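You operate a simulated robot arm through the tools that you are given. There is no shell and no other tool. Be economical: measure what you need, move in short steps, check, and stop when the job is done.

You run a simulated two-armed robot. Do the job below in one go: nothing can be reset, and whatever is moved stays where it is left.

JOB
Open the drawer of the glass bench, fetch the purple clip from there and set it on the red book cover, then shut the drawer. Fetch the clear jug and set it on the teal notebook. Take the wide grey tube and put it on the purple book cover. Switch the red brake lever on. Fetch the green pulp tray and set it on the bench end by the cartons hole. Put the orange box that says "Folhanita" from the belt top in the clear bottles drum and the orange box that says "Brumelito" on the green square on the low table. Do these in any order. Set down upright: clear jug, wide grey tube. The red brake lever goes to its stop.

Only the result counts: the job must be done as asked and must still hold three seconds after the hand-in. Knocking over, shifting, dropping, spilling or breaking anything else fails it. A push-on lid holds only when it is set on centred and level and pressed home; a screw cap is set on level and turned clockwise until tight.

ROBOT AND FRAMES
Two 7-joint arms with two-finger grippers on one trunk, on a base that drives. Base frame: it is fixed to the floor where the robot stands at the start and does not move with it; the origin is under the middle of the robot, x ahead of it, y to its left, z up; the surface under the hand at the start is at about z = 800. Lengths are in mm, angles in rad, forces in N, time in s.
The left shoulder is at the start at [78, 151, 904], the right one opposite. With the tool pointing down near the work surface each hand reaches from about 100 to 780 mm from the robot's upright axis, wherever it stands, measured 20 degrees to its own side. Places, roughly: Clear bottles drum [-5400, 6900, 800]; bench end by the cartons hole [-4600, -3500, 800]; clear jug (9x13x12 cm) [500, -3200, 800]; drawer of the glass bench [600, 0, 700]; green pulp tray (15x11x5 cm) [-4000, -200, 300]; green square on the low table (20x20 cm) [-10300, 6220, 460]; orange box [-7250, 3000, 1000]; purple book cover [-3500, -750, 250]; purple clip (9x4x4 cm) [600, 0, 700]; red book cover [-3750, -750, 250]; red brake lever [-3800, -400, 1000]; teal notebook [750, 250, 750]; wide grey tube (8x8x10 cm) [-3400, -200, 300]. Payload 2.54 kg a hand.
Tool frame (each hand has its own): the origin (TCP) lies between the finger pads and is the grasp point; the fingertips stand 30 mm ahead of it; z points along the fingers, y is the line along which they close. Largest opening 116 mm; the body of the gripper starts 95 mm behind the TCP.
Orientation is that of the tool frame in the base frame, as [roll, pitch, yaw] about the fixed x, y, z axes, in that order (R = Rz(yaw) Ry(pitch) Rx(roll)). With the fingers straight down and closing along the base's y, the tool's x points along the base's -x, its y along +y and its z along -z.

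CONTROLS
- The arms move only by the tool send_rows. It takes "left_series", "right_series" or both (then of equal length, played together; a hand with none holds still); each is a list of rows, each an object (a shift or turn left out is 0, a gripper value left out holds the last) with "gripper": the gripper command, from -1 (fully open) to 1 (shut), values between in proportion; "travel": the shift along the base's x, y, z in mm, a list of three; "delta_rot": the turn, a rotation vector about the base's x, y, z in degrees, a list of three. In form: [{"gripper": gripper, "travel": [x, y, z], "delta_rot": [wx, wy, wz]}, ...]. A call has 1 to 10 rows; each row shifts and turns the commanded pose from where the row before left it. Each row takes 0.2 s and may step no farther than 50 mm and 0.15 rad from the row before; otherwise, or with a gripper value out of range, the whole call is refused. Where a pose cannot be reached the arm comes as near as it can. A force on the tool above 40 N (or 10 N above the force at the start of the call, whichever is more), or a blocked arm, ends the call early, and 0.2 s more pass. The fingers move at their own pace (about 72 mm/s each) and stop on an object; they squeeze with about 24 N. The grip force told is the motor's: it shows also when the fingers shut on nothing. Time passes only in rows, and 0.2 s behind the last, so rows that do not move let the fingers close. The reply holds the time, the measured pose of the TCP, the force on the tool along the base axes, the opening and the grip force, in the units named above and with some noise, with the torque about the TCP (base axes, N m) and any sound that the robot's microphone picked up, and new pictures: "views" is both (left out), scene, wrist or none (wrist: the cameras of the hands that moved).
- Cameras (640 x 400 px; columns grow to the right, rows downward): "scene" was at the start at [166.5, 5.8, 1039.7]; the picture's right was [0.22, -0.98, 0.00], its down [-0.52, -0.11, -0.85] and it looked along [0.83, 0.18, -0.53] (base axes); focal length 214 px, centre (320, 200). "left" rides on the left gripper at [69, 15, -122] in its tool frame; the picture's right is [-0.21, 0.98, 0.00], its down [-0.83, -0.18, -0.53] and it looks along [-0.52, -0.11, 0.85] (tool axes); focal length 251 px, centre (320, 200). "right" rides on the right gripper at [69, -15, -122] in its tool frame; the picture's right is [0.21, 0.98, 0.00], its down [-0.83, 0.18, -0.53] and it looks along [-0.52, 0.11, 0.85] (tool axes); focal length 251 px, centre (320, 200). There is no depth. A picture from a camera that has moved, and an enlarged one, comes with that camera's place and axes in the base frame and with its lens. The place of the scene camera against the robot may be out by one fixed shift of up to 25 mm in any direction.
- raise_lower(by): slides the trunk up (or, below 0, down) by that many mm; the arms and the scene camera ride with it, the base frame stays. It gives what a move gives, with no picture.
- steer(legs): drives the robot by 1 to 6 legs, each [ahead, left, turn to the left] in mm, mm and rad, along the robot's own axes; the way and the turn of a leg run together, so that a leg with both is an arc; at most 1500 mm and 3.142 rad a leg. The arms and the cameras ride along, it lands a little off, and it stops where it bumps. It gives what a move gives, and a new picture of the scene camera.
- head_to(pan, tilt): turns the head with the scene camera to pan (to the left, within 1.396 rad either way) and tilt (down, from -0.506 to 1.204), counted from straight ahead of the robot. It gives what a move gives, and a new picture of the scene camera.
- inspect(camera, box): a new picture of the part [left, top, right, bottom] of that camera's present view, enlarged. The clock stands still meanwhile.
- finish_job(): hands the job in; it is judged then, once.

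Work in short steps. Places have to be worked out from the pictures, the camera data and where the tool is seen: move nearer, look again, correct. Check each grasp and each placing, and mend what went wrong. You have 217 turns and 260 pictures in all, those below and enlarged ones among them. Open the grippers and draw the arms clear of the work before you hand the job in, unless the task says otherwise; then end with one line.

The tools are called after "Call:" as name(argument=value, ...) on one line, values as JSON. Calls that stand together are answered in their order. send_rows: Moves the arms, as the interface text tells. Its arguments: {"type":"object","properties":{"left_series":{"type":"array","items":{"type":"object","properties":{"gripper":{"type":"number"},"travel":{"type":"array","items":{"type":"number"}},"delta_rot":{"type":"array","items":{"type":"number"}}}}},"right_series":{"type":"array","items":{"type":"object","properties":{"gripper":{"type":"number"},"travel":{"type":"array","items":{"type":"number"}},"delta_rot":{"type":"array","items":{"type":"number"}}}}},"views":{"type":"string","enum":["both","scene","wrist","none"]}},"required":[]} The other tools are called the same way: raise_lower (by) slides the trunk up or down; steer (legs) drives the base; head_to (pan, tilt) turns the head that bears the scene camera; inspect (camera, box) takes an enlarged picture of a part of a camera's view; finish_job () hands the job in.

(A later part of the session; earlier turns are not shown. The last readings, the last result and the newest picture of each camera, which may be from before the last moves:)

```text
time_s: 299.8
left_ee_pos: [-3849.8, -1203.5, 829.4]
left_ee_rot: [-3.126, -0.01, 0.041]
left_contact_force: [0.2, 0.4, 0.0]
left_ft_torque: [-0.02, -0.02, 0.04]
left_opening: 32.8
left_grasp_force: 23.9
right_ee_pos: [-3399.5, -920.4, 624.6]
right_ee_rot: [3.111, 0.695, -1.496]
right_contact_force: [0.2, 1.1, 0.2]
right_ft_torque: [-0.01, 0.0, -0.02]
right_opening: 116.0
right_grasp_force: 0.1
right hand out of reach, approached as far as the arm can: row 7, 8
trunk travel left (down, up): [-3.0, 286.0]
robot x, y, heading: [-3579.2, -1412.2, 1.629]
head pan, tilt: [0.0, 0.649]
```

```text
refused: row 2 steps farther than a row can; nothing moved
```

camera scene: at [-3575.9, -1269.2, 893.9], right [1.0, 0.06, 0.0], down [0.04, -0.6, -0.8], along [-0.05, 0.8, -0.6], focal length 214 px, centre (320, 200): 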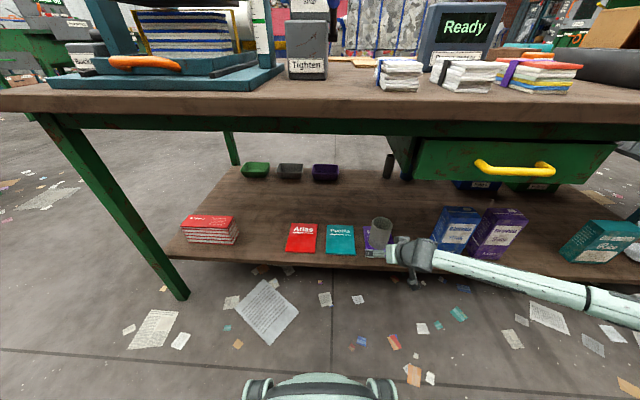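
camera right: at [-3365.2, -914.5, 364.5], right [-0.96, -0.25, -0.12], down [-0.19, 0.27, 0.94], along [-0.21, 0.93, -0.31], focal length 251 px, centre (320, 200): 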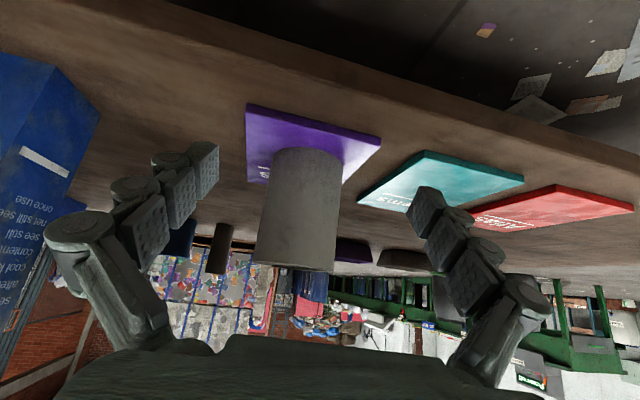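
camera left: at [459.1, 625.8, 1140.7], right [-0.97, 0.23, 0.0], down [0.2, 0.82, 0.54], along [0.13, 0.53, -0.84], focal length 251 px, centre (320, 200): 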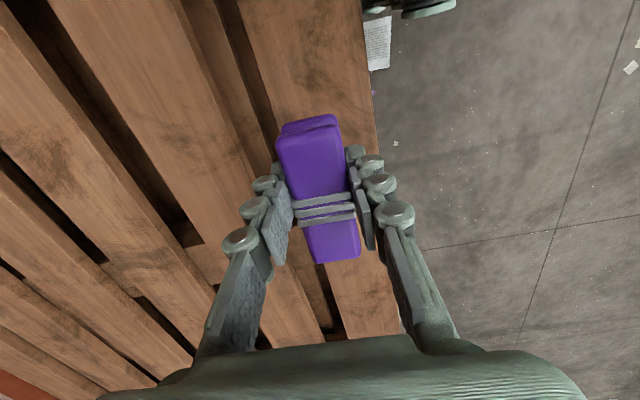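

Call:
send_rows(left_series=[{"gripper": 1, "travel": [17, 25, -38]}, {"travel": [17, 25, -38]}, {"travel": [17, 25, -38]}, {"travel": [17, 25, -38]}, {"travel": [17, 25, -38]}, {"travel": [17, 25, -38]}, {"travel": [17, 28, -36]}, {"travel": [15, 30, -35]}, {"travel": [15, 30, -35]}, {"travel": [12, 30, -35]}], views="both")

```text
time_s: 302.0
left_ee_pos: [-3688.3, -936.0, 457.7]
left_ee_rot: [-3.125, -0.011, 0.043]
left_contact_force: [0.3, -0.2, -1.0]
left_ft_torque: [0.04, -0.02, 0.03]
left_opening: 32.9
left_grasp_force: 24.2
right_ee_pos: [-3398.8, -920.7, 624.7]
right_ee_rot: [3.112, 0.697, -1.495]
right_contact_force: [0.0, 0.2, -0.2]
right_ft_torque: [-0.03, 0.03, 0.0]
right_opening: 116.0
right_grasp_force: 0.0
trunk travel left (down, up): [-3.0, 286.0]
robot x, y, heading: [-3579.3, -1411.8, 1.631]
head pan, tilt: [0.0, 0.649]
camera scene: at [-3575.9, -1269.4, 893.9], right [1.0, 0.06, 0.0], down [0.04, -0.6, -0.8], along [-0.05, 0.8, -0.6], focal length 214 px, centre (320, 200)
camera left: at [-3618.3, -949.4, 580.5], right [-0.17, -0.98, -0.02], down [-0.84, 0.14, 0.53], along [-0.52, 0.11, -0.85], focal length 251 px, centre (320, 200)
```

scene: 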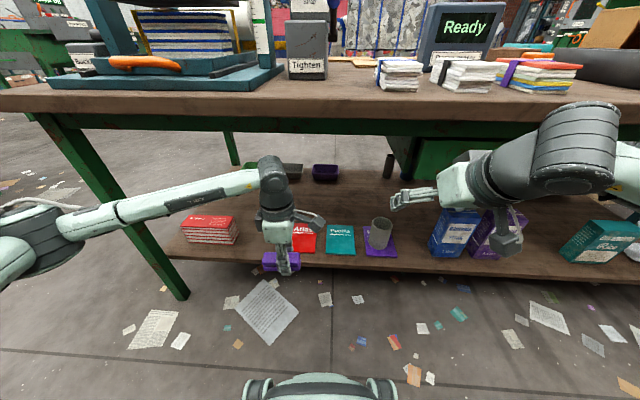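
left: 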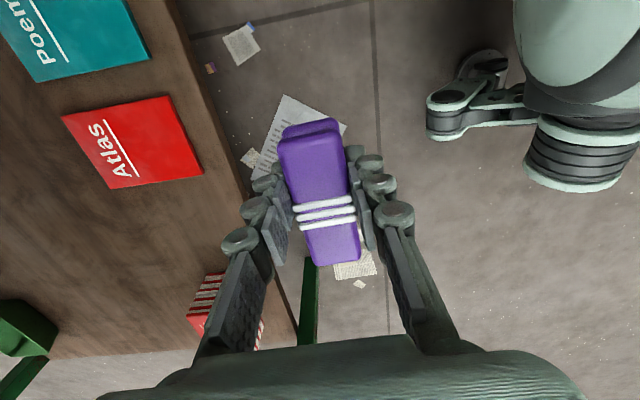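

Atlas cover centre ≈[-3687,-672]. Move the clip in over it.

Call:
send_rows(left_series=[{"gripper": 1, "travel": [0, 40, -25]}, {"travel": [0, 40, -25]}, {"travel": [0, 40, -25]}, {"travel": [0, 45, -10]}, {"travel": [0, 45, 0]}, {"travel": [0, 45, 0]}], views="both")

```text
time_s: 303.4
left_ee_pos: [-3689.2, -680.9, 376.7]
left_ee_rot: [-3.125, -0.009, 0.043]
left_contact_force: [-3.5, 0.7, -0.8]
left_ft_torque: [-0.03, -0.33, -0.02]
left_opening: 32.6
left_grasp_force: 23.8
right_ee_pos: [-3399.8, -919.9, 624.3]
right_ee_rot: [3.115, 0.697, -1.493]
right_contact_force: [0.1, 0.6, 0.8]
right_ft_torque: [-0.05, -0.04, -0.04]
right_opening: 116.0
right_grasp_force: 0.1
trunk travel left (down, up): [-3.0, 286.0]
robot x, y, heading: [-3572.1, -1408.6, 1.637]
head pan, tilt: [0.0, 0.649]
camera scene: at [-3576.4, -1269.1, 893.8], right [1.0, 0.06, 0.0], down [0.04, -0.6, -0.8], along [-0.05, 0.79, -0.6], focal length 214 px, centre (320, 200)
camera left: at [-3621.1, -694.4, 499.8], right [-0.17, -0.98, -0.02], down [-0.84, 0.14, 0.53], along [-0.52, 0.11, -0.85], focal length 251 px, centre (320, 200)
```

scene: 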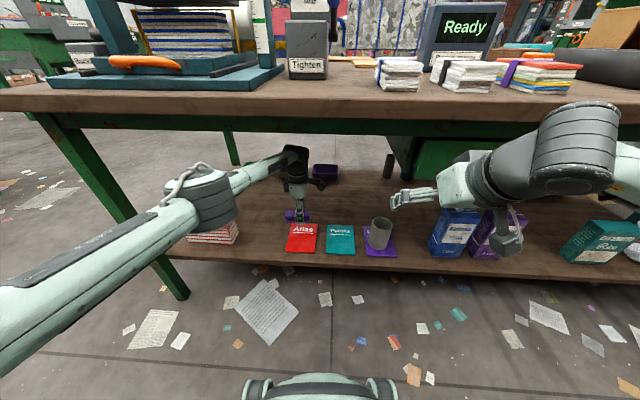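
left: 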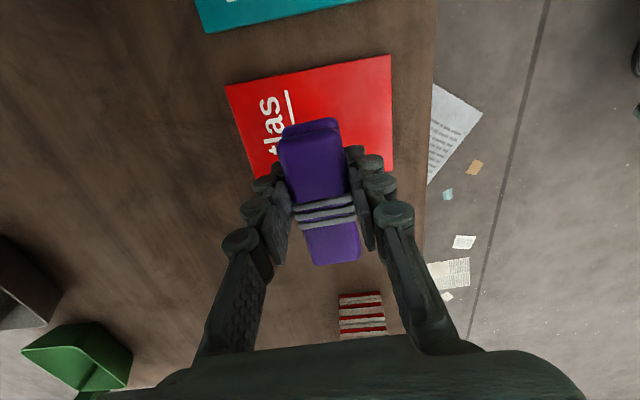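

Clip is right above the red cover (centre ≈[-3691,-672]). Lower it.

Call:
send_rows(left_series=[{"gripper": 1, "travel": [-2, 8, -25]}, {"travel": [0, 0, -25]}, {"travel": [0, 0, -15]}, {"travel": [0, 0, -8]}, {"travel": [0, 0, -5]}, {"travel": [0, 0, -5]}, {"travel": [0, 0, -5]}, {"travel": [0, 0, -5]}], views="wrist")

```text
time_s: 305.2
left_ee_pos: [-3695.0, -701.6, 293.6]
left_ee_rot: [-3.127, -0.011, 0.04]
left_contact_force: [-0.7, 1.0, 0.6]
left_ft_torque: [0.0, 0.01, 0.03]
left_opening: 32.7
left_grasp_force: 24.1
left hand out of reach, approached as far as the arm can: row 1, 2, 3, 4, 6, 8
right_ee_pos: [-3399.5, -920.1, 624.4]
right_ee_rot: [3.111, 0.697, -1.497]
right_contact_force: [0.7, -0.2, 1.1]
right_ft_torque: [-0.03, -0.01, 0.0]
right_opening: 116.1
right_grasp_force: 0.0
trunk travel left (down, up): [-3.0, 286.0]
robot x, y, heading: [-3577.0, -1408.6, 1.635]
head pan, tilt: [0.0, 0.649]
camera left: at [-3625.7, -715.3, 416.0], right [-0.17, -0.98, -0.02], down [-0.84, 0.14, 0.53], along [-0.52, 0.11, -0.85], focal length 251 px, centre (320, 200)
```

left: 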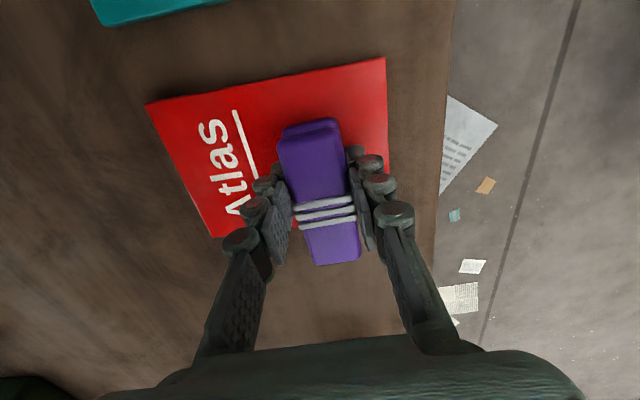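

Arm's at full reach; drive the base 35 mm ahead (with clip lifted a bit) to centre it.

Call:
send_rows(left_series=[{"gripper": 1, "travel": [0, 0, 15]}], views="none")

Call:
steer(legs=[[40, 0, 0]])

Call:
send_rows(left_series=[{"gripper": 1, "travel": [0, 0, -10]}, {"travel": [0, 0, -6]}, {"travel": [0, 0, -5]}, {"travel": [0, 0, -4]}, {"travel": [0, 0, -4]}], views="wrist")

```text
time_s: 305.6
left_ee_pos: [-3692.4, -701.6, 309.1]
left_ee_rot: [-3.127, -0.009, 0.043]
left_contact_force: [0.1, -1.3, -0.2]
left_ft_torque: [0.0, 0.0, -0.02]
left_opening: 32.7
left_grasp_force: 23.5
right_ee_pos: [-3398.9, -919.7, 624.2]
right_ee_rot: [3.111, 0.695, -1.495]
right_contact_force: [0.0, 1.1, -0.1]
right_ft_torque: [0.03, -0.02, 0.03]
right_opening: 116.0
right_grasp_force: 0.1
trunk travel left (down, up): [-3.0, 286.0]
robot x, y, heading: [-3577.4, -1411.9, 1.635]
head pan, tilt: [0.0, 0.649]
```

```text
time_s: 306.4
left_ee_pos: [-3696.7, -661.7, 308.8]
left_ee_rot: [-3.126, -0.01, 0.04]
left_contact_force: [-0.1, 0.3, -1.2]
left_ft_torque: [0.0, 0.01, -0.03]
left_opening: 32.8
left_grasp_force: 24.2
right_ee_pos: [-3401.8, -881.2, 624.5]
right_ee_rot: [3.11, 0.698, -1.496]
right_contact_force: [1.0, 0.3, 0.4]
right_ft_torque: [-0.01, 0.01, 0.05]
right_opening: 116.1
right_grasp_force: 0.1
trunk travel left (down, up): [-3.0, 286.0]
robot x, y, heading: [-3579.4, -1373.0, 1.635]
head pan, tilt: [0.0, 0.649]
camera scene: at [-3578.3, -1229.3, 893.9], right [1.0, 0.06, 0.0], down [0.04, -0.6, -0.8], along [-0.05, 0.8, -0.6], focal length 214 px, centre (320, 200)
```

scene: 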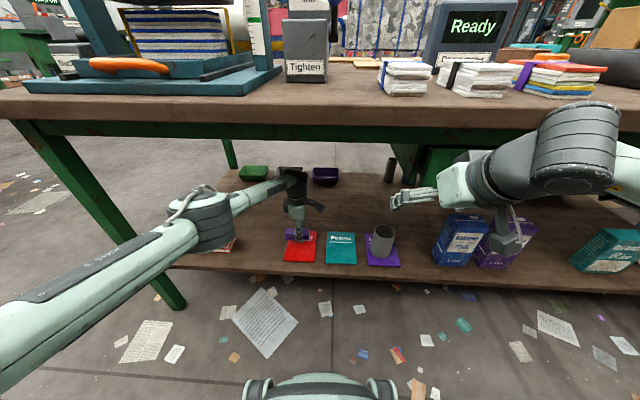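

```text
time_s: 307.6
left_ee_pos: [-3697.2, -664.8, 283.1]
left_ee_rot: [-3.119, -0.01, 0.04]
left_contact_force: [1.4, -1.3, 21.6]
left_ft_torque: [-0.44, 0.62, 0.05]
left_opening: 33.0
left_grasp_force: 24.4
left hand out of reach, approached as far as the arm can: row 4
right_ee_pos: [-3401.4, -881.3, 625.6]
right_ee_rot: [3.112, 0.7, -1.497]
right_contact_force: [0.4, -0.6, 0.1]
right_ft_torque: [0.01, 0.01, 0.02]
right_opening: 115.9
right_grasp_force: 0.0
trunk travel left (down, up): [-3.0, 286.0]
robot x, y, heading: [-3576.6, -1371.4, 1.634]
head pan, tilt: [0.0, 0.649]
camera left: at [-3627.2, -679.3, 406.1], right [-0.18, -0.98, -0.02], down [-0.84, 0.14, 0.53], along [-0.52, 0.11, -0.85], focal length 251 px, centre (320, 200)
```

left: 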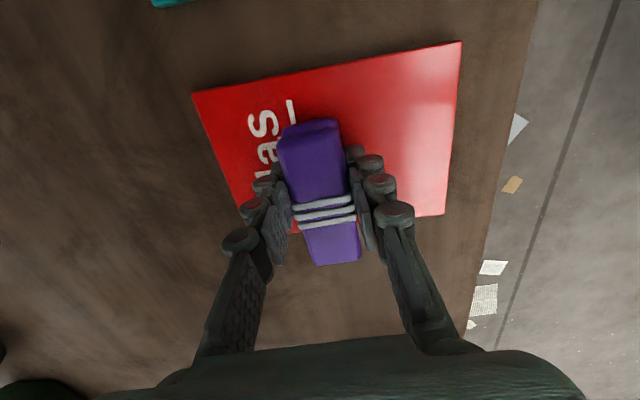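

On the cover; nudge 7 mm toward +x for better centring, then release.

Call:
send_rows(left_series=[{"gripper": 1, "travel": [0, 0, 8]}, {"travel": [7, 0, 0]}, {"travel": [0, 0, -5]}, {"travel": [0, 0, -4]}, {"gripper": -1}, {}, {}, {"travel": [0, 0, 15]}, {"travel": [0, 0, 30]}], views="wrist")

```text
time_s: 309.6
left_ee_pos: [-3689.3, -668.4, 324.1]
left_ee_rot: [-3.125, -0.01, 0.039]
left_contact_force: [0.6, 0.4, -0.8]
left_ft_torque: [0.02, 0.04, 0.02]
left_opening: 116.2
left_grasp_force: 0.0
left hand out of reach, approached as far as the arm can: row 4
right_ee_pos: [-3400.4, -879.9, 624.5]
right_ee_rot: [3.113, 0.696, -1.495]
right_contact_force: [0.8, 0.8, -0.2]
right_ft_torque: [-0.04, 0.0, 0.01]
right_opening: 115.9
right_grasp_force: 0.1
trunk travel left (down, up): [-3.0, 286.0]
robot x, y, heading: [-3577.0, -1369.2, 1.63]
head pan, tilt: [0.0, 0.649]
camera left: at [-3619.9, -682.0, 446.3], right [-0.18, -0.98, -0.02], down [-0.84, 0.14, 0.53], along [-0.52, 0.11, -0.85], focal length 251 px, centre (320, 200)
```

left: 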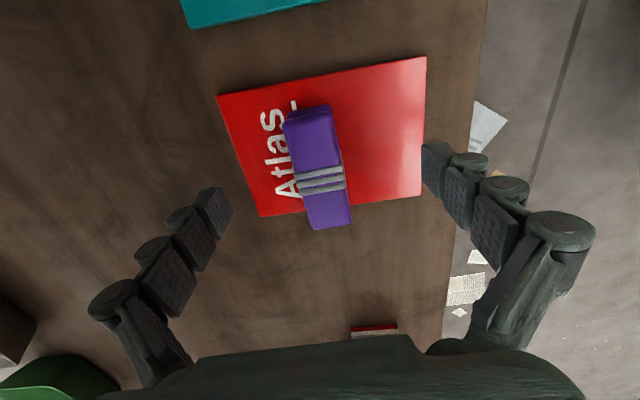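

Clip lies on the red cover. Withdraw the left hand from under the bench.

Call:
send_rows(left_series=[{"travel": [0, -20, 25]}, {"travel": [0, -45, 10]}, {"travel": [0, -45, 0]}, {"travel": [0, -45, 10]}, {"travel": [0, -45, 20]}, {"travel": [0, -40, 25]}, {"travel": [-5, -30, 38]}, {"travel": [-10, -25, 40]}, {"travel": [-15, -25, 40]}, {"travel": [-15, -25, 40]}], views="scene")

```text
time_s: 311.9
left_ee_pos: [-3736.5, -1016.7, 571.2]
left_ee_rot: [-3.126, -0.01, 0.04]
left_contact_force: [0.6, 0.1, -0.1]
left_ft_torque: [-0.01, 0.01, 0.0]
left_opening: 115.6
left_grasp_force: 0.0
right_ee_pos: [-3401.6, -879.8, 624.1]
right_ee_rot: [3.111, 0.697, -1.497]
right_contact_force: [-0.5, 0.2, -0.3]
right_ft_torque: [-0.02, -0.02, 0.01]
right_opening: 115.9
right_grasp_force: 0.1
trunk travel left (down, up): [-3.0, 286.0]
robot x, y, heading: [-3579.7, -1371.1, 1.637]
head pan, tilt: [0.0, 0.649]
camera scene: at [-3578.2, -1229.2, 893.8], right [1.0, 0.06, 0.0], down [0.04, -0.6, -0.8], along [-0.05, 0.79, -0.6], focal length 214 px, centre (320, 200)
```

scene: 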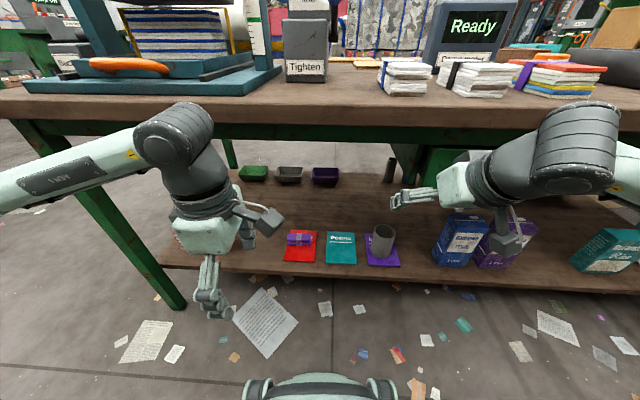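

Both covers done. Back off, raise the trunk and look at the bench top for the red brake lever.

Call:
steer(legs=[[-260, 0, -0.06]])

Call:
raise_lower(by=200)

Call:
head_to(pan=0.25, tilt=0.15)

```text
time_s: 313.7
left_ee_pos: [-3704.4, -1264.0, 569.6]
left_ee_rot: [-3.126, -0.01, -0.022]
left_contact_force: [0.6, 0.4, 0.4]
left_ft_torque: [0.01, 0.01, 0.0]
left_opening: 116.0
left_grasp_force: 0.1
right_ee_pos: [-3362.5, -1150.8, 625.0]
right_ee_rot: [3.114, 0.697, -1.561]
right_contact_force: [0.1, 0.2, -0.2]
right_ft_torque: [-0.05, -0.02, 0.0]
right_opening: 116.0
right_grasp_force: 0.0
trunk travel left (down, up): [-3.0, 286.0]
robot x, y, heading: [-3573.8, -1628.4, 1.571]
head pan, tilt: [0.0, 0.649]
camera scene: at [-3560.8, -1487.5, 893.9], right [1.0, 0.0, 0.0], down [0.0, -0.6, -0.8], along [0.0, 0.8, -0.6], focal length 214 px, centre (320, 200)
```

scene: 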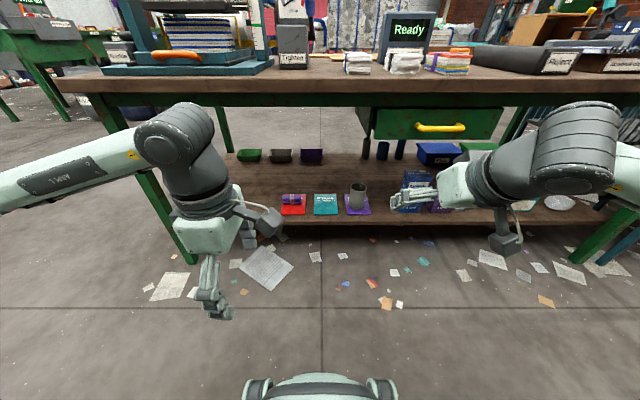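

```text
time_s: 315.9
left_ee_pos: [-3705.6, -1264.6, 770.7]
left_ee_rot: [-3.125, -0.01, -0.025]
left_contact_force: [-0.7, -0.7, -0.2]
left_ft_torque: [-0.04, -0.02, 0.0]
left_opening: 116.1
left_grasp_force: 0.1
right_ee_pos: [-3363.1, -1150.6, 824.4]
right_ee_rot: [3.112, 0.697, -1.56]
right_contact_force: [-0.4, 0.3, 0.1]
right_ft_torque: [0.01, -0.04, 0.0]
right_opening: 116.1
right_grasp_force: 0.1
trunk travel left (down, up): [-203.0, 86.0]
robot x, y, heading: [-3572.9, -1631.1, 1.565]
head pan, tilt: [0.0, 0.649]
```

```text
time_s: 316.8
left_ee_pos: [-3705.7, -1264.5, 770.9]
left_ee_rot: [-3.125, -0.011, -0.023]
left_contact_force: [1.1, -0.3, 0.2]
left_ft_torque: [-0.05, 0.0, -0.01]
left_opening: 116.1
left_grasp_force: 0.1
right_ee_pos: [-3361.8, -1151.3, 823.6]
right_ee_rot: [3.112, 0.696, -1.56]
right_contact_force: [-0.1, 0.0, -0.8]
right_ft_torque: [-0.02, 0.01, -0.03]
right_opening: 116.0
right_grasp_force: 0.0
trunk travel left (down, up): [-203.0, 86.0]
robot x, y, heading: [-3573.8, -1628.3, 1.572]
head pan, tilt: [0.25, 0.15]
camera scene: at [-3583.7, -1484.4, 1139.6], right [0.97, 0.24, 0.0], down [0.04, -0.15, -0.99], along [-0.24, 0.96, -0.15], focal length 214 px, centre (320, 200)
```

scene: 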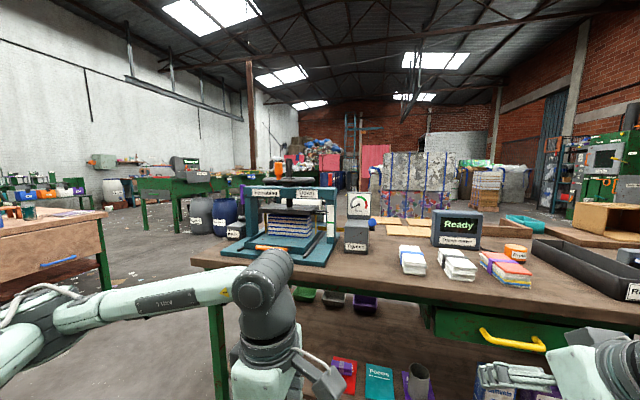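

Inspect the press region.

Call:
inspect(camera="scene", box=[220, 150, 400, 270])

```text
3.33 times, centred on (310, 210) of scene
camera zoom: at [-3583.7, -1484.4, 1139.6], right [0.97, 0.24, 0.0], down [0.04, -0.15, -0.99], along [-0.24, 0.96, -0.15], focal length 715 px, centre (353, 167)
```

zoom: 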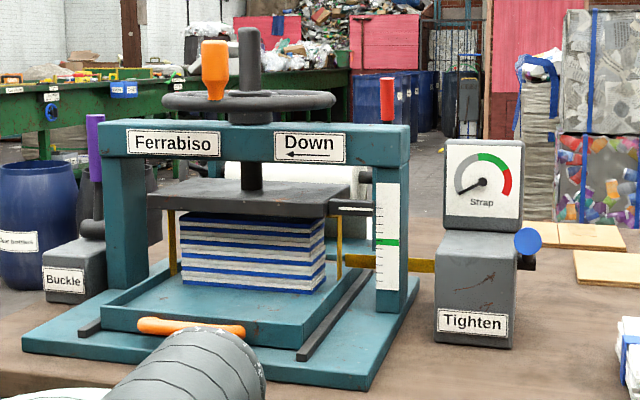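

The red lever seems to be on the press's top beam, at ≈[-3796,-440,1050]. Raise both hands, straighten the right one, and get closer.

Call:
send_rows(left_series=[{"travel": [0, 0, 45]}, {"travel": [0, 0, 45]}, {"travel": [0, 0, 45]}, {"travel": [0, 0, 45]}, {"travel": [0, 0, 45]}, {"travel": [0, 0, 30]}], right_series=[{"travel": [0, -10, 40], "delta_rot": [-8, 0, 0]}, {"travel": [0, -10, 40], "delta_rot": [-8, 0, 0]}, {"travel": [0, -20, 40], "delta_rot": [-8, 0, 0]}, {"travel": [0, -20, 40], "delta_rot": [-8, 0, 0]}, {"travel": [0, -20, 40], "delta_rot": [-8, 0, 0]}, {"travel": [0, -20, 40]}], views="none")

Call:
steer(legs=[[300, 0, 0]])

Call:
inspect(camera="scene", box=[200, 80, 380, 200])

```text
time_s: 318.2
left_ee_pos: [-3705.3, -1264.9, 1027.3]
left_ee_rot: [-3.126, -0.012, -0.024]
left_contact_force: [-0.9, 0.1, 0.6]
left_ft_torque: [0.02, 0.0, 0.0]
left_opening: 115.7
left_grasp_force: 0.0
right_ee_pos: [-3361.2, -1250.9, 1063.0]
right_ee_rot: [3.104, -0.003, -1.561]
right_contact_force: [0.1, -0.1, 0.1]
right_ft_torque: [0.04, -0.01, 0.0]
right_opening: 116.0
right_grasp_force: 0.2
trunk travel left (down, up): [-203.0, 86.0]
robot x, y, heading: [-3570.0, -1634.1, 1.566]
head pan, tilt: [0.25, 0.15]
```

```text
time_s: 320.2
left_ee_pos: [-3702.0, -964.7, 1026.4]
left_ee_rot: [-3.127, -0.009, -0.03]
left_contact_force: [-0.2, -1.0, -0.5]
left_ft_torque: [-0.05, 0.01, 0.0]
left_opening: 116.2
left_grasp_force: 0.0
right_ee_pos: [-3358.2, -953.0, 1061.4]
right_ee_rot: [3.105, -0.002, -1.568]
right_contact_force: [-0.4, 1.1, -0.5]
right_ft_torque: [-0.01, 0.0, 0.01]
right_opening: 115.9
right_grasp_force: 0.0
trunk travel left (down, up): [-203.0, 86.0]
robot x, y, heading: [-3571.0, -1329.0, 1.561]
head pan, tilt: [0.25, 0.15]
camera scene: at [-3581.7, -1186.1, 1139.5], right [0.97, 0.24, 0.0], down [0.04, -0.15, -0.99], along [-0.24, 0.96, -0.15], focal length 214 px, centre (320, 200)
```

scene: 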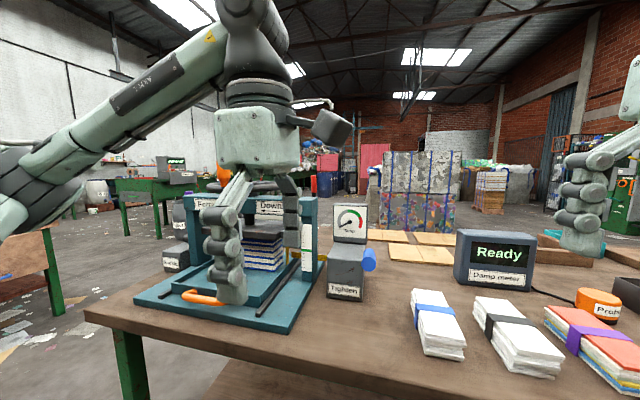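

```text
3.33 times, centred on (290, 140) of scene
camera zoom: at [-3581.7, -1186.1, 1139.5], right [0.97, 0.24, 0.0], down [0.04, -0.15, -0.99], along [-0.24, 0.96, -0.15], focal length 715 px, centre (420, 400)
```

zoom: 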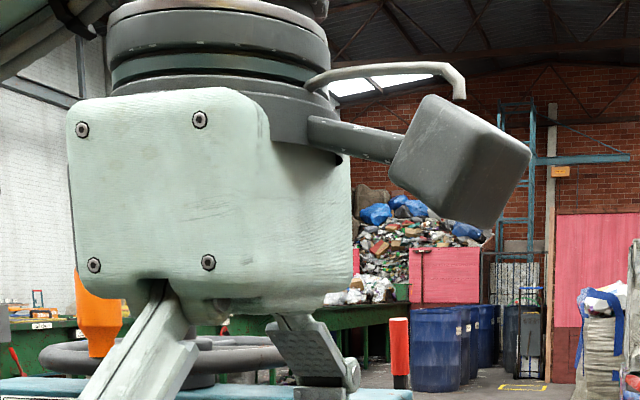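

Left hand is in the way; move it left/back and look again.

Call:
send_rows(left_series=[{"travel": [-30, -35, 0], "delta_rot": [0, 0, -8]}, {"travel": [-30, -35, 0], "delta_rot": [0, 0, -8]}, {"travel": [-30, -35, 0], "delta_rot": [0, 0, -8]}, {"travel": [-40, -10, 0], "delta_rot": [0, 0, -8]}, {"travel": [-40, 0, 0], "delta_rot": [0, 0, -8]}, {"travel": [-40, 0, 0], "delta_rot": [0, 0, -8]}, {"travel": [-40, 0, 0], "delta_rot": [0, 0, -8]}, {"travel": [-40, 0, 0], "delta_rot": [0, 0, -8]}, {"travel": [0, 0, 0], "delta_rot": [0, 0, -8]}, {"travel": [0, 0, 0], "delta_rot": [0, 0, -8]}], views="scene")

Call:
inspect(camera="scene", box=[170, 140, 380, 300])

```text
time_s: 322.4
left_ee_pos: [-3895.0, -1018.0, 986.4]
left_ee_rot: [-3.127, -0.011, -1.426]
left_contact_force: [0.1, 0.3, -0.3]
left_ft_torque: [0.0, 0.0, -0.02]
left_opening: 116.1
left_grasp_force: 0.0
left hand out of reach, approached as far as the arm can: row 5, 6, 7, 8
right_ee_pos: [-3357.7, -954.1, 1063.1]
right_ee_rot: [3.105, 0.001, -1.567]
right_contact_force: [0.5, 0.3, 0.0]
right_ft_torque: [0.02, -0.01, 0.02]
right_opening: 115.8
right_grasp_force: 0.0
trunk travel left (down, up): [-203.0, 86.0]
robot x, y, heading: [-3571.8, -1330.4, 1.558]
head pan, tilt: [0.25, 0.15]
camera scene: at [-3581.7, -1186.5, 1139.6], right [0.97, 0.24, 0.0], down [0.04, -0.15, -0.99], along [-0.24, 0.96, -0.15], focal length 214 px, centre (320, 200)
```

scene: 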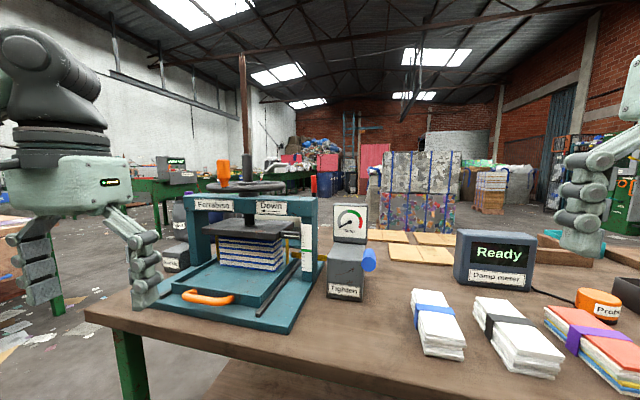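

```text
2.50 times, centred on (275, 220) of scene
camera zoom: at [-3581.7, -1186.5, 1139.6], right [0.97, 0.24, 0.0], down [0.04, -0.15, -0.99], along [-0.24, 0.96, -0.15], focal length 536 px, centre (432, 150)
```

zoom: 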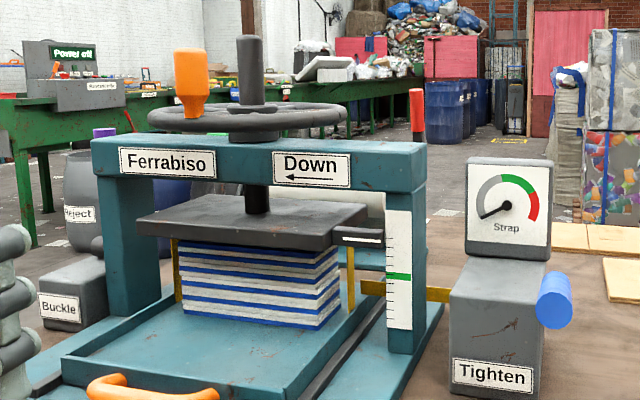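

The red stick stands behind the beam at ≈[-3794,-450], handle z≈1065. I'll raise the left hand and look down on it with the wrist camera.

Call:
raise_lower(by=85)

Call:
send_rows(left_series=[{"travel": [0, 0, 45], "delta_rot": [0, 0, -8]}, {"travel": [0, 0, 45]}, {"travel": [10, 20, 40]}, {"travel": [15, 30, 30]}, {"travel": [15, 40, 0]}, {"travel": [15, 40, 0]}, {"travel": [15, 40, 0]}, {"travel": [15, 40, 0]}, {"travel": [15, 40, 0]}], views="wrist")

```text
time_s: 323.7
left_ee_pos: [-3894.0, -1017.4, 1070.2]
left_ee_rot: [-3.125, -0.01, -1.424]
left_contact_force: [0.3, -0.2, 0.3]
left_ft_torque: [0.04, 0.01, -0.01]
left_opening: 116.1
left_grasp_force: 0.1
right_ee_pos: [-3358.5, -953.3, 1147.8]
right_ee_rot: [3.105, -0.001, -1.567]
right_contact_force: [0.6, 0.4, -0.1]
right_ft_torque: [-0.01, 0.03, -0.01]
right_opening: 116.1
right_grasp_force: 0.1
trunk travel left (down, up): [-288.0, 1.0]
robot x, y, heading: [-3573.8, -1329.8, 1.562]
head pan, tilt: [0.25, 0.15]
```

```text
time_s: 325.7
left_ee_pos: [-3767.6, -746.0, 1213.6]
left_ee_rot: [-3.124, -0.013, -1.563]
left_contact_force: [0.4, 1.1, 0.4]
left_ft_torque: [-0.02, -0.01, -0.01]
left_opening: 115.9
left_grasp_force: 0.1
left hand out of reach, approached as far as the arm can: row 1, 2
right_ee_pos: [-3358.4, -953.4, 1148.3]
right_ee_rot: [3.106, -0.002, -1.568]
right_contact_force: [1.4, -0.2, 0.5]
right_ft_torque: [-0.03, 0.01, 0.0]
right_opening: 116.1
right_grasp_force: 0.1
trunk travel left (down, up): [-288.0, 1.0]
robot x, y, heading: [-3569.6, -1335.7, 1.564]
head pan, tilt: [0.25, 0.15]
camera left: at [-3784.3, -813.3, 1335.6], right [-0.98, 0.21, -0.02], down [0.17, 0.83, 0.53], along [0.12, 0.51, -0.85], focal length 251 px, centre (320, 200)
```

left: 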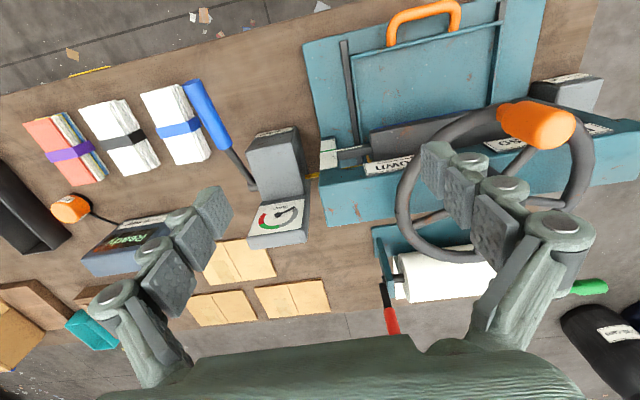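

The red brake lever belongs to the paper-roll holder behind the press, near the +y side. I'll retract and drive round to the +y side (the tray is there too).

Call:
send_rows(left_series=[{"travel": [-10, -45, 0]}, {"travel": [-10, -45, 0]}, {"travel": [-10, -45, 0]}, {"travel": [-10, -45, 0]}, {"travel": [-10, -45, 0]}, {"travel": [-10, -45, 0]}], views="none")

Call:
steer(legs=[[-200, 0, 0], [0, 1480, 0], [1400, 0, 0], [520, 0, 0], [0, 0, 3.14], [-400, 0, 0]])

```text
time_s: 327.1
left_ee_pos: [-3814.9, -1007.4, 1204.1]
left_ee_rot: [-3.125, -0.011, -1.562]
left_contact_force: [0.1, -0.5, 0.4]
left_ft_torque: [-0.02, 0.0, 0.0]
left_opening: 115.7
left_grasp_force: 0.1
left hand out of reach, approached as far as the arm can: row 6
right_ee_pos: [-3359.1, -953.2, 1148.9]
right_ee_rot: [3.105, -0.001, -1.566]
right_contact_force: [0.0, 0.6, 0.9]
right_ft_torque: [0.03, 0.0, 0.02]
right_opening: 116.0
right_grasp_force: 0.0
trunk travel left (down, up): [-288.0, 1.0]
robot x, y, heading: [-3567.1, -1333.9, 1.565]
head pan, tilt: [0.25, 0.15]
```

```text
time_s: 361.3
left_ee_pos: [-4807.6, 471.2, 1203.5]
left_ee_rot: [-3.123, -0.011, 1.63]
left_contact_force: [0.8, 0.1, -1.2]
left_ft_torque: [-0.03, -0.03, 0.0]
left_opening: 116.0
left_grasp_force: 0.0
right_ee_pos: [-5262.3, 393.5, 1149.3]
right_ee_rot: [3.106, -0.001, 1.627]
right_contact_force: [0.4, -0.2, 0.2]
right_ft_torque: [-0.08, 0.02, 0.03]
right_opening: 115.9
right_grasp_force: 0.0
trunk travel left (down, up): [-288.0, 1.0]
robot x, y, heading: [-5069.6, 779.1, -1.527]
head pan, tilt: [0.25, 0.15]
camera scene: at [-5028.6, 612.2, 1224.7], right [-0.96, -0.29, 0.0], down [-0.04, 0.14, -0.99], along [0.29, -0.95, -0.15], focal length 214 px, centre (320, 200)
```

scene: 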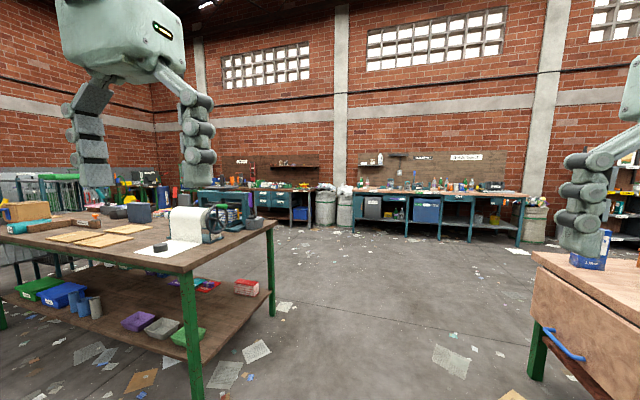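

Arrived. Strafe left to x≈−3850 and look at the roll holder.

Call:
steer(legs=[[-30, 0, -0.044], [0, 1220, 0]])

Call:
head_to(pan=0.0, tilt=0.4)

Call:
inspect(camera="scene", box=[230, 100, 410, 220])

```text
time_s: 373.7
left_ee_pos: [-3597.3, 511.2, 1203.9]
left_ee_rot: [-3.125, -0.01, 1.608]
left_contact_force: [0.0, -1.3, 0.3]
left_ft_torque: [0.0, 0.0, 0.01]
left_opening: 116.0
left_grasp_force: 0.0
right_ee_pos: [-4052.0, 444.2, 1149.7]
right_ee_rot: [3.106, -0.001, 1.606]
right_contact_force: [-0.4, 0.1, -0.4]
right_ft_torque: [-0.05, 0.03, 0.0]
right_opening: 115.8
right_grasp_force: 0.1
trunk travel left (down, up): [-288.0, 1.0]
robot x, y, heading: [-3850.5, 827.4, -1.545]
head pan, tilt: [0.25, 0.15]
camera scene: at [-3813.5, 657.0, 1224.6], right [-0.96, -0.27, 0.0], down [-0.04, 0.14, -0.99], along [0.27, -0.95, -0.15], focal length 214 px, centre (320, 200)
```

scene: 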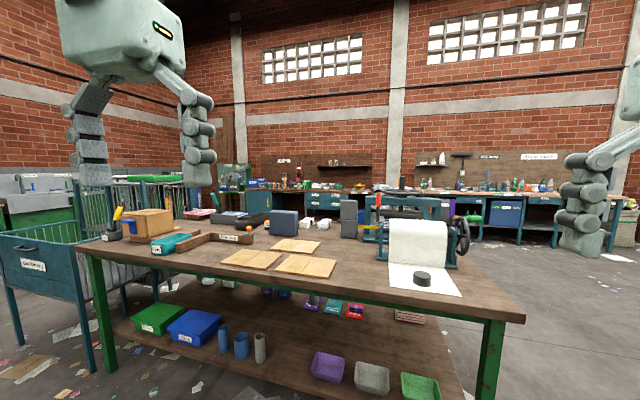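

```text
time_s: 374.5
left_ee_pos: [-3597.4, 510.3, 1203.8]
left_ee_rot: [-3.123, -0.01, 1.608]
left_contact_force: [0.5, -0.2, -0.1]
left_ft_torque: [0.02, 0.01, 0.01]
left_opening: 116.3
left_grasp_force: 0.1
right_ee_pos: [-4051.3, 443.0, 1149.3]
right_ee_rot: [3.106, -0.001, 1.606]
right_contact_force: [-1.0, -0.2, 0.4]
right_ft_torque: [0.01, 0.04, -0.01]
right_opening: 116.0
right_grasp_force: 0.0
trunk travel left (down, up): [-288.0, 1.0]
robot x, y, heading: [-3853.0, 827.6, -1.546]
head pan, tilt: [0.0, 0.4]
camera scene: at [-3836.3, 653.6, 1201.4], right [-1.0, -0.03, 0.0], down [-0.01, 0.39, -0.92], along [0.02, -0.92, -0.39], focal length 214 px, centre (320, 200)
```

scene: 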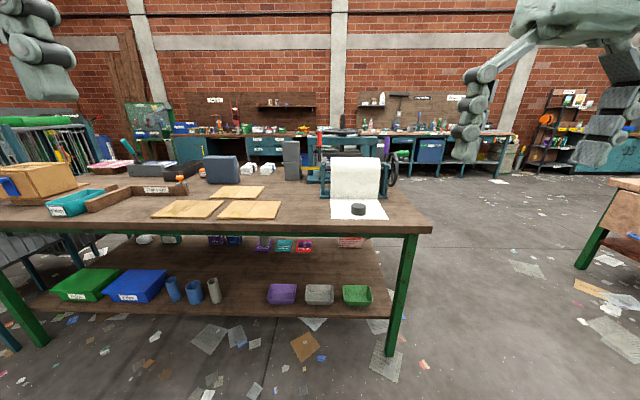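

```text
3.33 times, centred on (320, 160) of scene
camera zoom: at [-3836.3, 653.6, 1201.4], right [-1.0, -0.03, 0.0], down [-0.01, 0.39, -0.92], along [0.02, -0.92, -0.39], focal length 715 px, centre (320, 333)
```

zoom: 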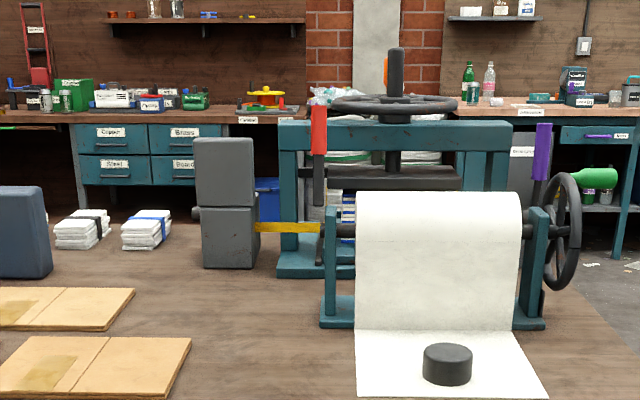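

The red lever stands upright at the left side plate of the roll holder. Drive closer and look with the left wrist camera.

Call:
steer(legs=[[330, 40, -0.025]])

Call:
send_rows(left_series=[{"travel": [-30, -35, 0]}, {"travel": [-30, -35, 0]}, {"travel": [-30, -35, 0]}, {"travel": [-20, -40, 0]}, {"travel": [0, -45, 0]}], views="both")

```text
time_s: 376.7
left_ee_pos: [-3560.8, 169.8, 1203.3]
left_ee_rot: [-3.125, -0.011, 1.588]
left_contact_force: [-0.6, -0.3, 0.3]
left_ft_torque: [0.05, -0.01, 0.0]
left_opening: 115.9
left_grasp_force: 0.0
right_ee_pos: [-4016.7, 111.1, 1148.4]
right_ee_rot: [3.104, -0.003, 1.583]
right_contact_force: [-0.1, 0.1, -0.2]
right_ft_torque: [0.04, 0.0, 0.01]
right_opening: 116.1
right_grasp_force: 0.0
trunk travel left (down, up): [-288.0, 1.0]
robot x, y, heading: [-3807.3, 493.7, -1.568]
head pan, tilt: [0.0, 0.4]
camera scene: at [-3796.0, 316.9, 1201.3], right [-1.0, 0.0, 0.0], down [0.0, 0.39, -0.92], along [0.0, -0.92, -0.39], focal length 214 px, centre (320, 200)
```

scene: 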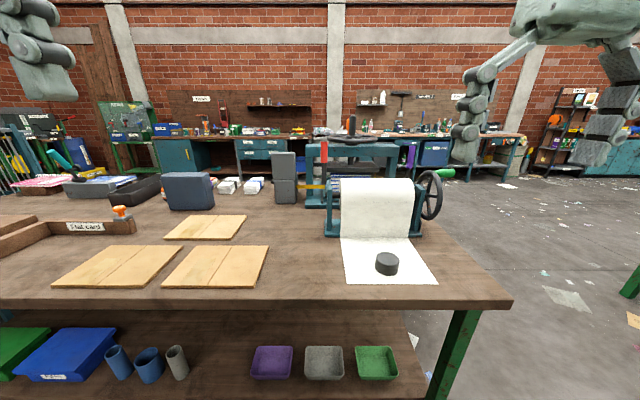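

```text
time_s: 377.9
left_ee_pos: [-3673.0, -22.6, 1202.2]
left_ee_rot: [-3.125, -0.013, 1.585]
left_contact_force: [0.0, 0.0, 0.1]
left_ft_torque: [0.05, -0.01, -0.01]
left_opening: 115.9
left_grasp_force: 0.0
right_ee_pos: [-4017.9, 110.6, 1148.6]
right_ee_rot: [3.104, -0.002, 1.583]
right_contact_force: [-0.3, -0.5, 0.4]
right_ft_torque: [0.02, -0.02, 0.01]
right_opening: 116.1
right_grasp_force: 0.1
trunk travel left (down, up): [-288.0, 1.0]
robot x, y, heading: [-3804.9, 494.9, -1.568]
head pan, tilt: [0.0, 0.4]
camera scene: at [-3796.3, 316.7, 1201.2], right [-1.0, 0.0, 0.0], down [0.0, 0.39, -0.92], along [0.0, -0.92, -0.39], focal length 214 px, centre (320, 200)
camera left: at [-3655.9, 45.3, 1324.1], right [0.98, -0.2, -0.02], down [-0.16, -0.83, 0.53], along [-0.12, -0.51, -0.85], focal length 251 px, centre (320, 200)
```

scene: 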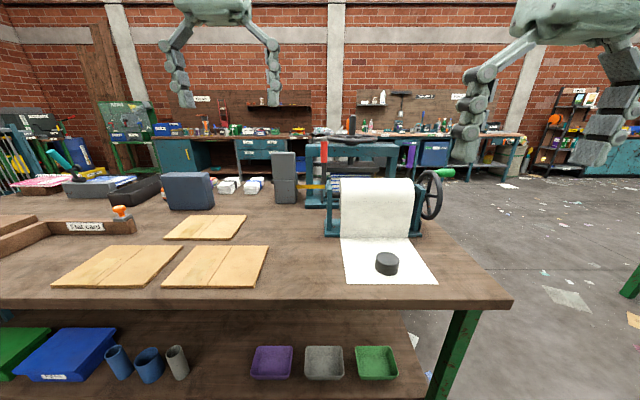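
left: 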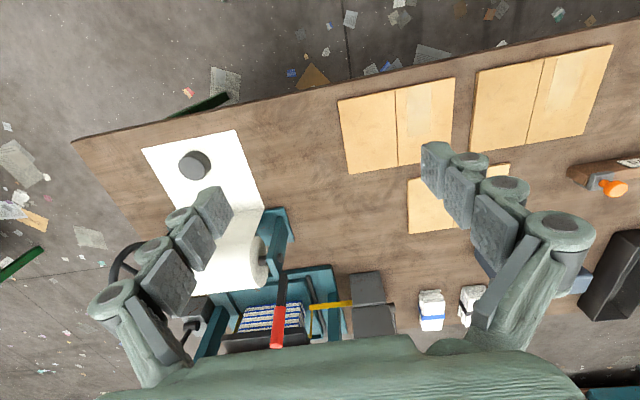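

Look closely at the lever from the scene camera.

Call:
inspect(camera="scene", box=[290, 120, 450, 250])

Call:
inspect(camera="left", box=[220, 180, 340, 360])

```text
3.08 times, centred on (370, 185) of scene
camera zoom: at [-3796.3, 316.7, 1201.2], right [-1.0, 0.0, 0.0], down [0.0, 0.39, -0.92], along [0.0, -0.92, -0.39], focal length 660 px, centre (166, 246)
```

zoom: 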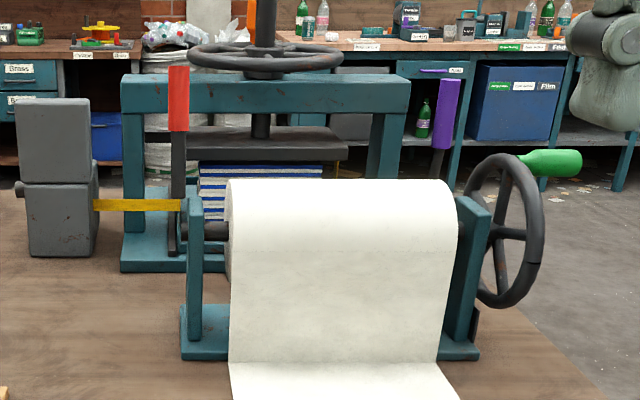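

```text
2.22 times, centred on (280, 270) of left
camera zoom: at [-3655.9, 45.3, 1324.1], right [0.98, -0.2, -0.02], down [-0.16, -0.83, 0.53], along [-0.12, -0.51, -0.85], focal length 559 px, centre (409, 44)
```

zoom: 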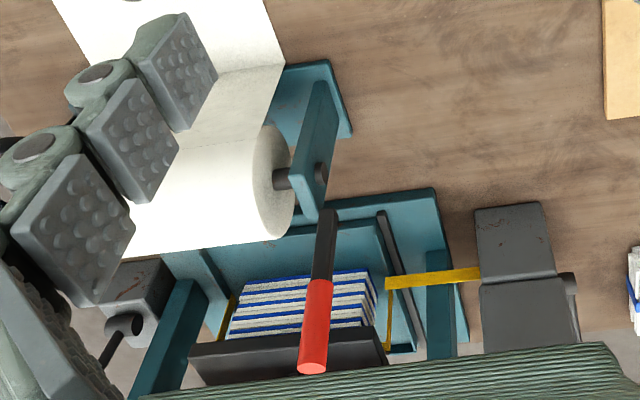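

Lever: foot ≈[-3805,-290,905], red tip ≈[-3807,-340…-390,~1090], leaning back toward the press; so "on" should be the swing toward +y. Get the left hand closer for precise location.

Call:
steer(legs=[[90, 0, 0]])

Call:
send_rows(left_series=[{"gripper": 0.0, "travel": [-30, -25, 0]}, {"travel": [-35, -25, 0]}, {"travel": [-35, -25, 0]}, {"travel": [-35, -25, 0]}], views="wrist")

```text
time_s: 379.0
left_ee_pos: [-3671.6, -113.0, 1201.5]
left_ee_rot: [-3.124, -0.01, 1.587]
left_contact_force: [-0.4, -0.7, -0.7]
left_ft_torque: [0.03, 0.02, 0.01]
left_opening: 116.0
left_grasp_force: 0.0
right_ee_pos: [-4016.5, 22.1, 1148.8]
right_ee_rot: [3.106, -0.003, 1.583]
right_contact_force: [0.6, 0.0, 0.4]
right_ft_torque: [0.06, 0.02, 0.05]
right_opening: 116.2
right_grasp_force: 0.0
trunk travel left (down, up): [-288.0, 1.0]
robot x, y, heading: [-3806.3, 400.0, -1.569]
head pan, tilt: [0.0, 0.4]
camera scene: at [-3795.8, 226.9, 1201.2], right [-1.0, 0.0, 0.0], down [0.0, 0.39, -0.92], along [0.0, -0.92, -0.39], focal length 214 px, centre (320, 200)
```

scene: 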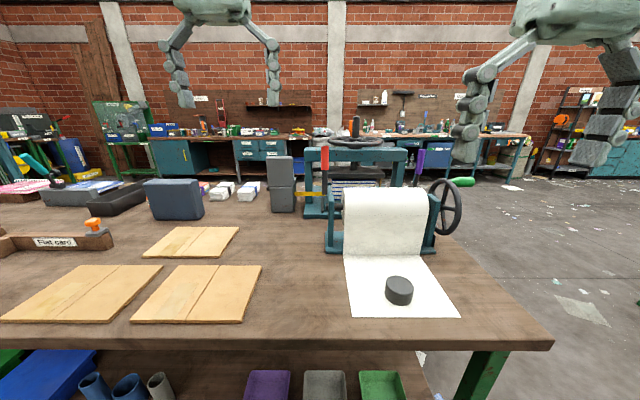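

```text
time_s: 380.0
left_ee_pos: [-3787.4, -198.5, 1204.3]
left_ee_rot: [-3.124, -0.008, 1.585]
left_contact_force: [1.1, 0.8, 0.0]
left_ft_torque: [-0.01, 0.02, -0.03]
left_opening: 57.8
left_grasp_force: 0.1
left hand out of reach, approached as far as the arm can: row 4
right_ee_pos: [-4015.4, 21.7, 1148.3]
right_ee_rot: [3.106, 0.001, 1.583]
right_contact_force: [0.6, 0.2, 1.3]
right_ft_torque: [-0.02, 0.05, 0.01]
right_opening: 116.1
right_grasp_force: 0.1
trunk travel left (down, up): [-288.0, 1.0]
robot x, y, heading: [-3810.1, 402.1, -1.57]
head pan, tilt: [0.0, 0.4]
camera left: at [-3771.2, -129.7, 1326.0], right [0.98, -0.2, -0.02], down [-0.16, -0.83, 0.53], along [-0.12, -0.52, -0.85], focal length 251 px, centre (320, 200)
```

left: 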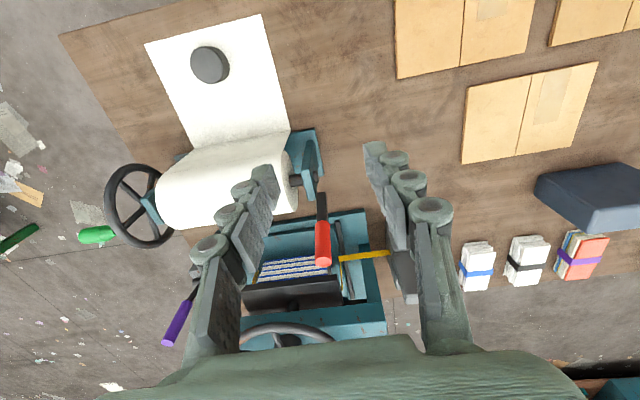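

Triangulated: lever tip ≈[-3819,-365,1093], nearly vertical. I tilt the left hand 32° forward for reach and approach above it.

Call:
send_rows(left_series=[{"gripper": 0.0, "travel": [-10, -15, 0], "delta_rot": [-8, 0, 0]}, {"travel": [-10, -20, 0], "delta_rot": [-8, 0, 0]}, {"travel": [-10, -20, 0], "delta_rot": [-8, 0, 0]}, {"travel": [-2, -20, 0], "delta_rot": [-8, 0, 0]}], views="wrist")

```text
time_s: 381.0
left_ee_pos: [-3822.1, -273.6, 1203.0]
left_ee_rot: [-3.114, 0.549, 1.591]
left_contact_force: [-0.3, -0.5, 0.5]
left_ft_torque: [-0.05, 0.01, 0.0]
left_opening: 58.3
left_grasp_force: 0.1
right_ee_pos: [-4015.8, 22.0, 1148.0]
right_ee_rot: [3.105, -0.003, 1.583]
right_contact_force: [0.0, 0.2, -0.5]
right_ft_torque: [0.0, 0.03, 0.01]
right_opening: 115.7
right_grasp_force: 0.1
trunk travel left (down, up): [-288.0, 1.0]
robot x, y, heading: [-3805.7, 400.6, -1.565]
head pan, tilt: [0.0, 0.4]
camera left: at [-3804.9, -150.9, 1269.6], right [0.98, -0.18, 0.09], down [-0.16, -0.43, 0.89], along [-0.12, -0.89, -0.44], focal length 251 px, centre (320, 200)
```

left: 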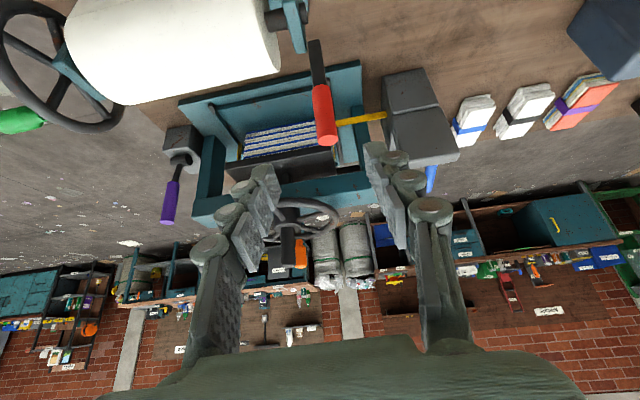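

Tip confirmed. Advance along the tool axis onto the handle and grip.

Call:
send_rows(left_series=[{"gripper": 0.0, "travel": [1, -22, -35]}, {"travel": [1, -22, -35]}, {"travel": [0, -22, -35]}, {"travel": [0, -20, -32]}], views="wrist")

```text
time_s: 382.0
left_ee_pos: [-3817.4, -359.7, 1064.3]
left_ee_rot: [-3.114, 0.549, 1.588]
left_contact_force: [0.4, -0.5, 0.0]
left_ft_torque: [0.0, -0.01, 0.0]
left_opening: 57.7
left_grasp_force: 0.0
right_ee_pos: [-4016.6, 21.2, 1148.5]
right_ee_rot: [3.105, -0.001, 1.583]
right_contact_force: [-0.8, -0.4, 0.2]
right_ft_torque: [0.05, 0.02, 0.01]
right_opening: 116.2
right_grasp_force: 0.0
trunk travel left (down, up): [-288.0, 1.0]
robot x, y, heading: [-3806.4, 400.3, -1.565]
head pan, tilt: [0.0, 0.4]
camera left: at [-3802.0, -236.6, 1131.7], right [0.98, -0.18, 0.09], down [-0.16, -0.43, 0.89], along [-0.12, -0.89, -0.45], focal length 251 px, centre (320, 200)
```

left: 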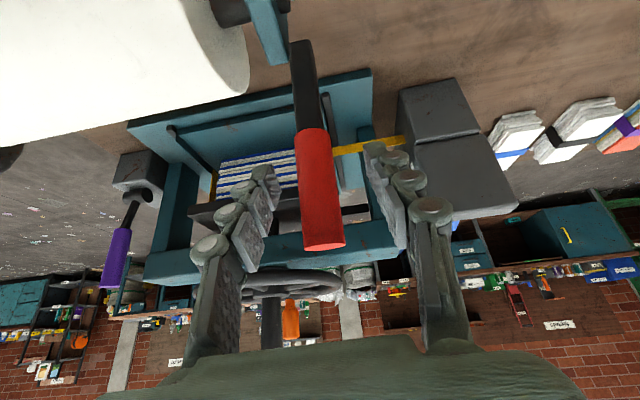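

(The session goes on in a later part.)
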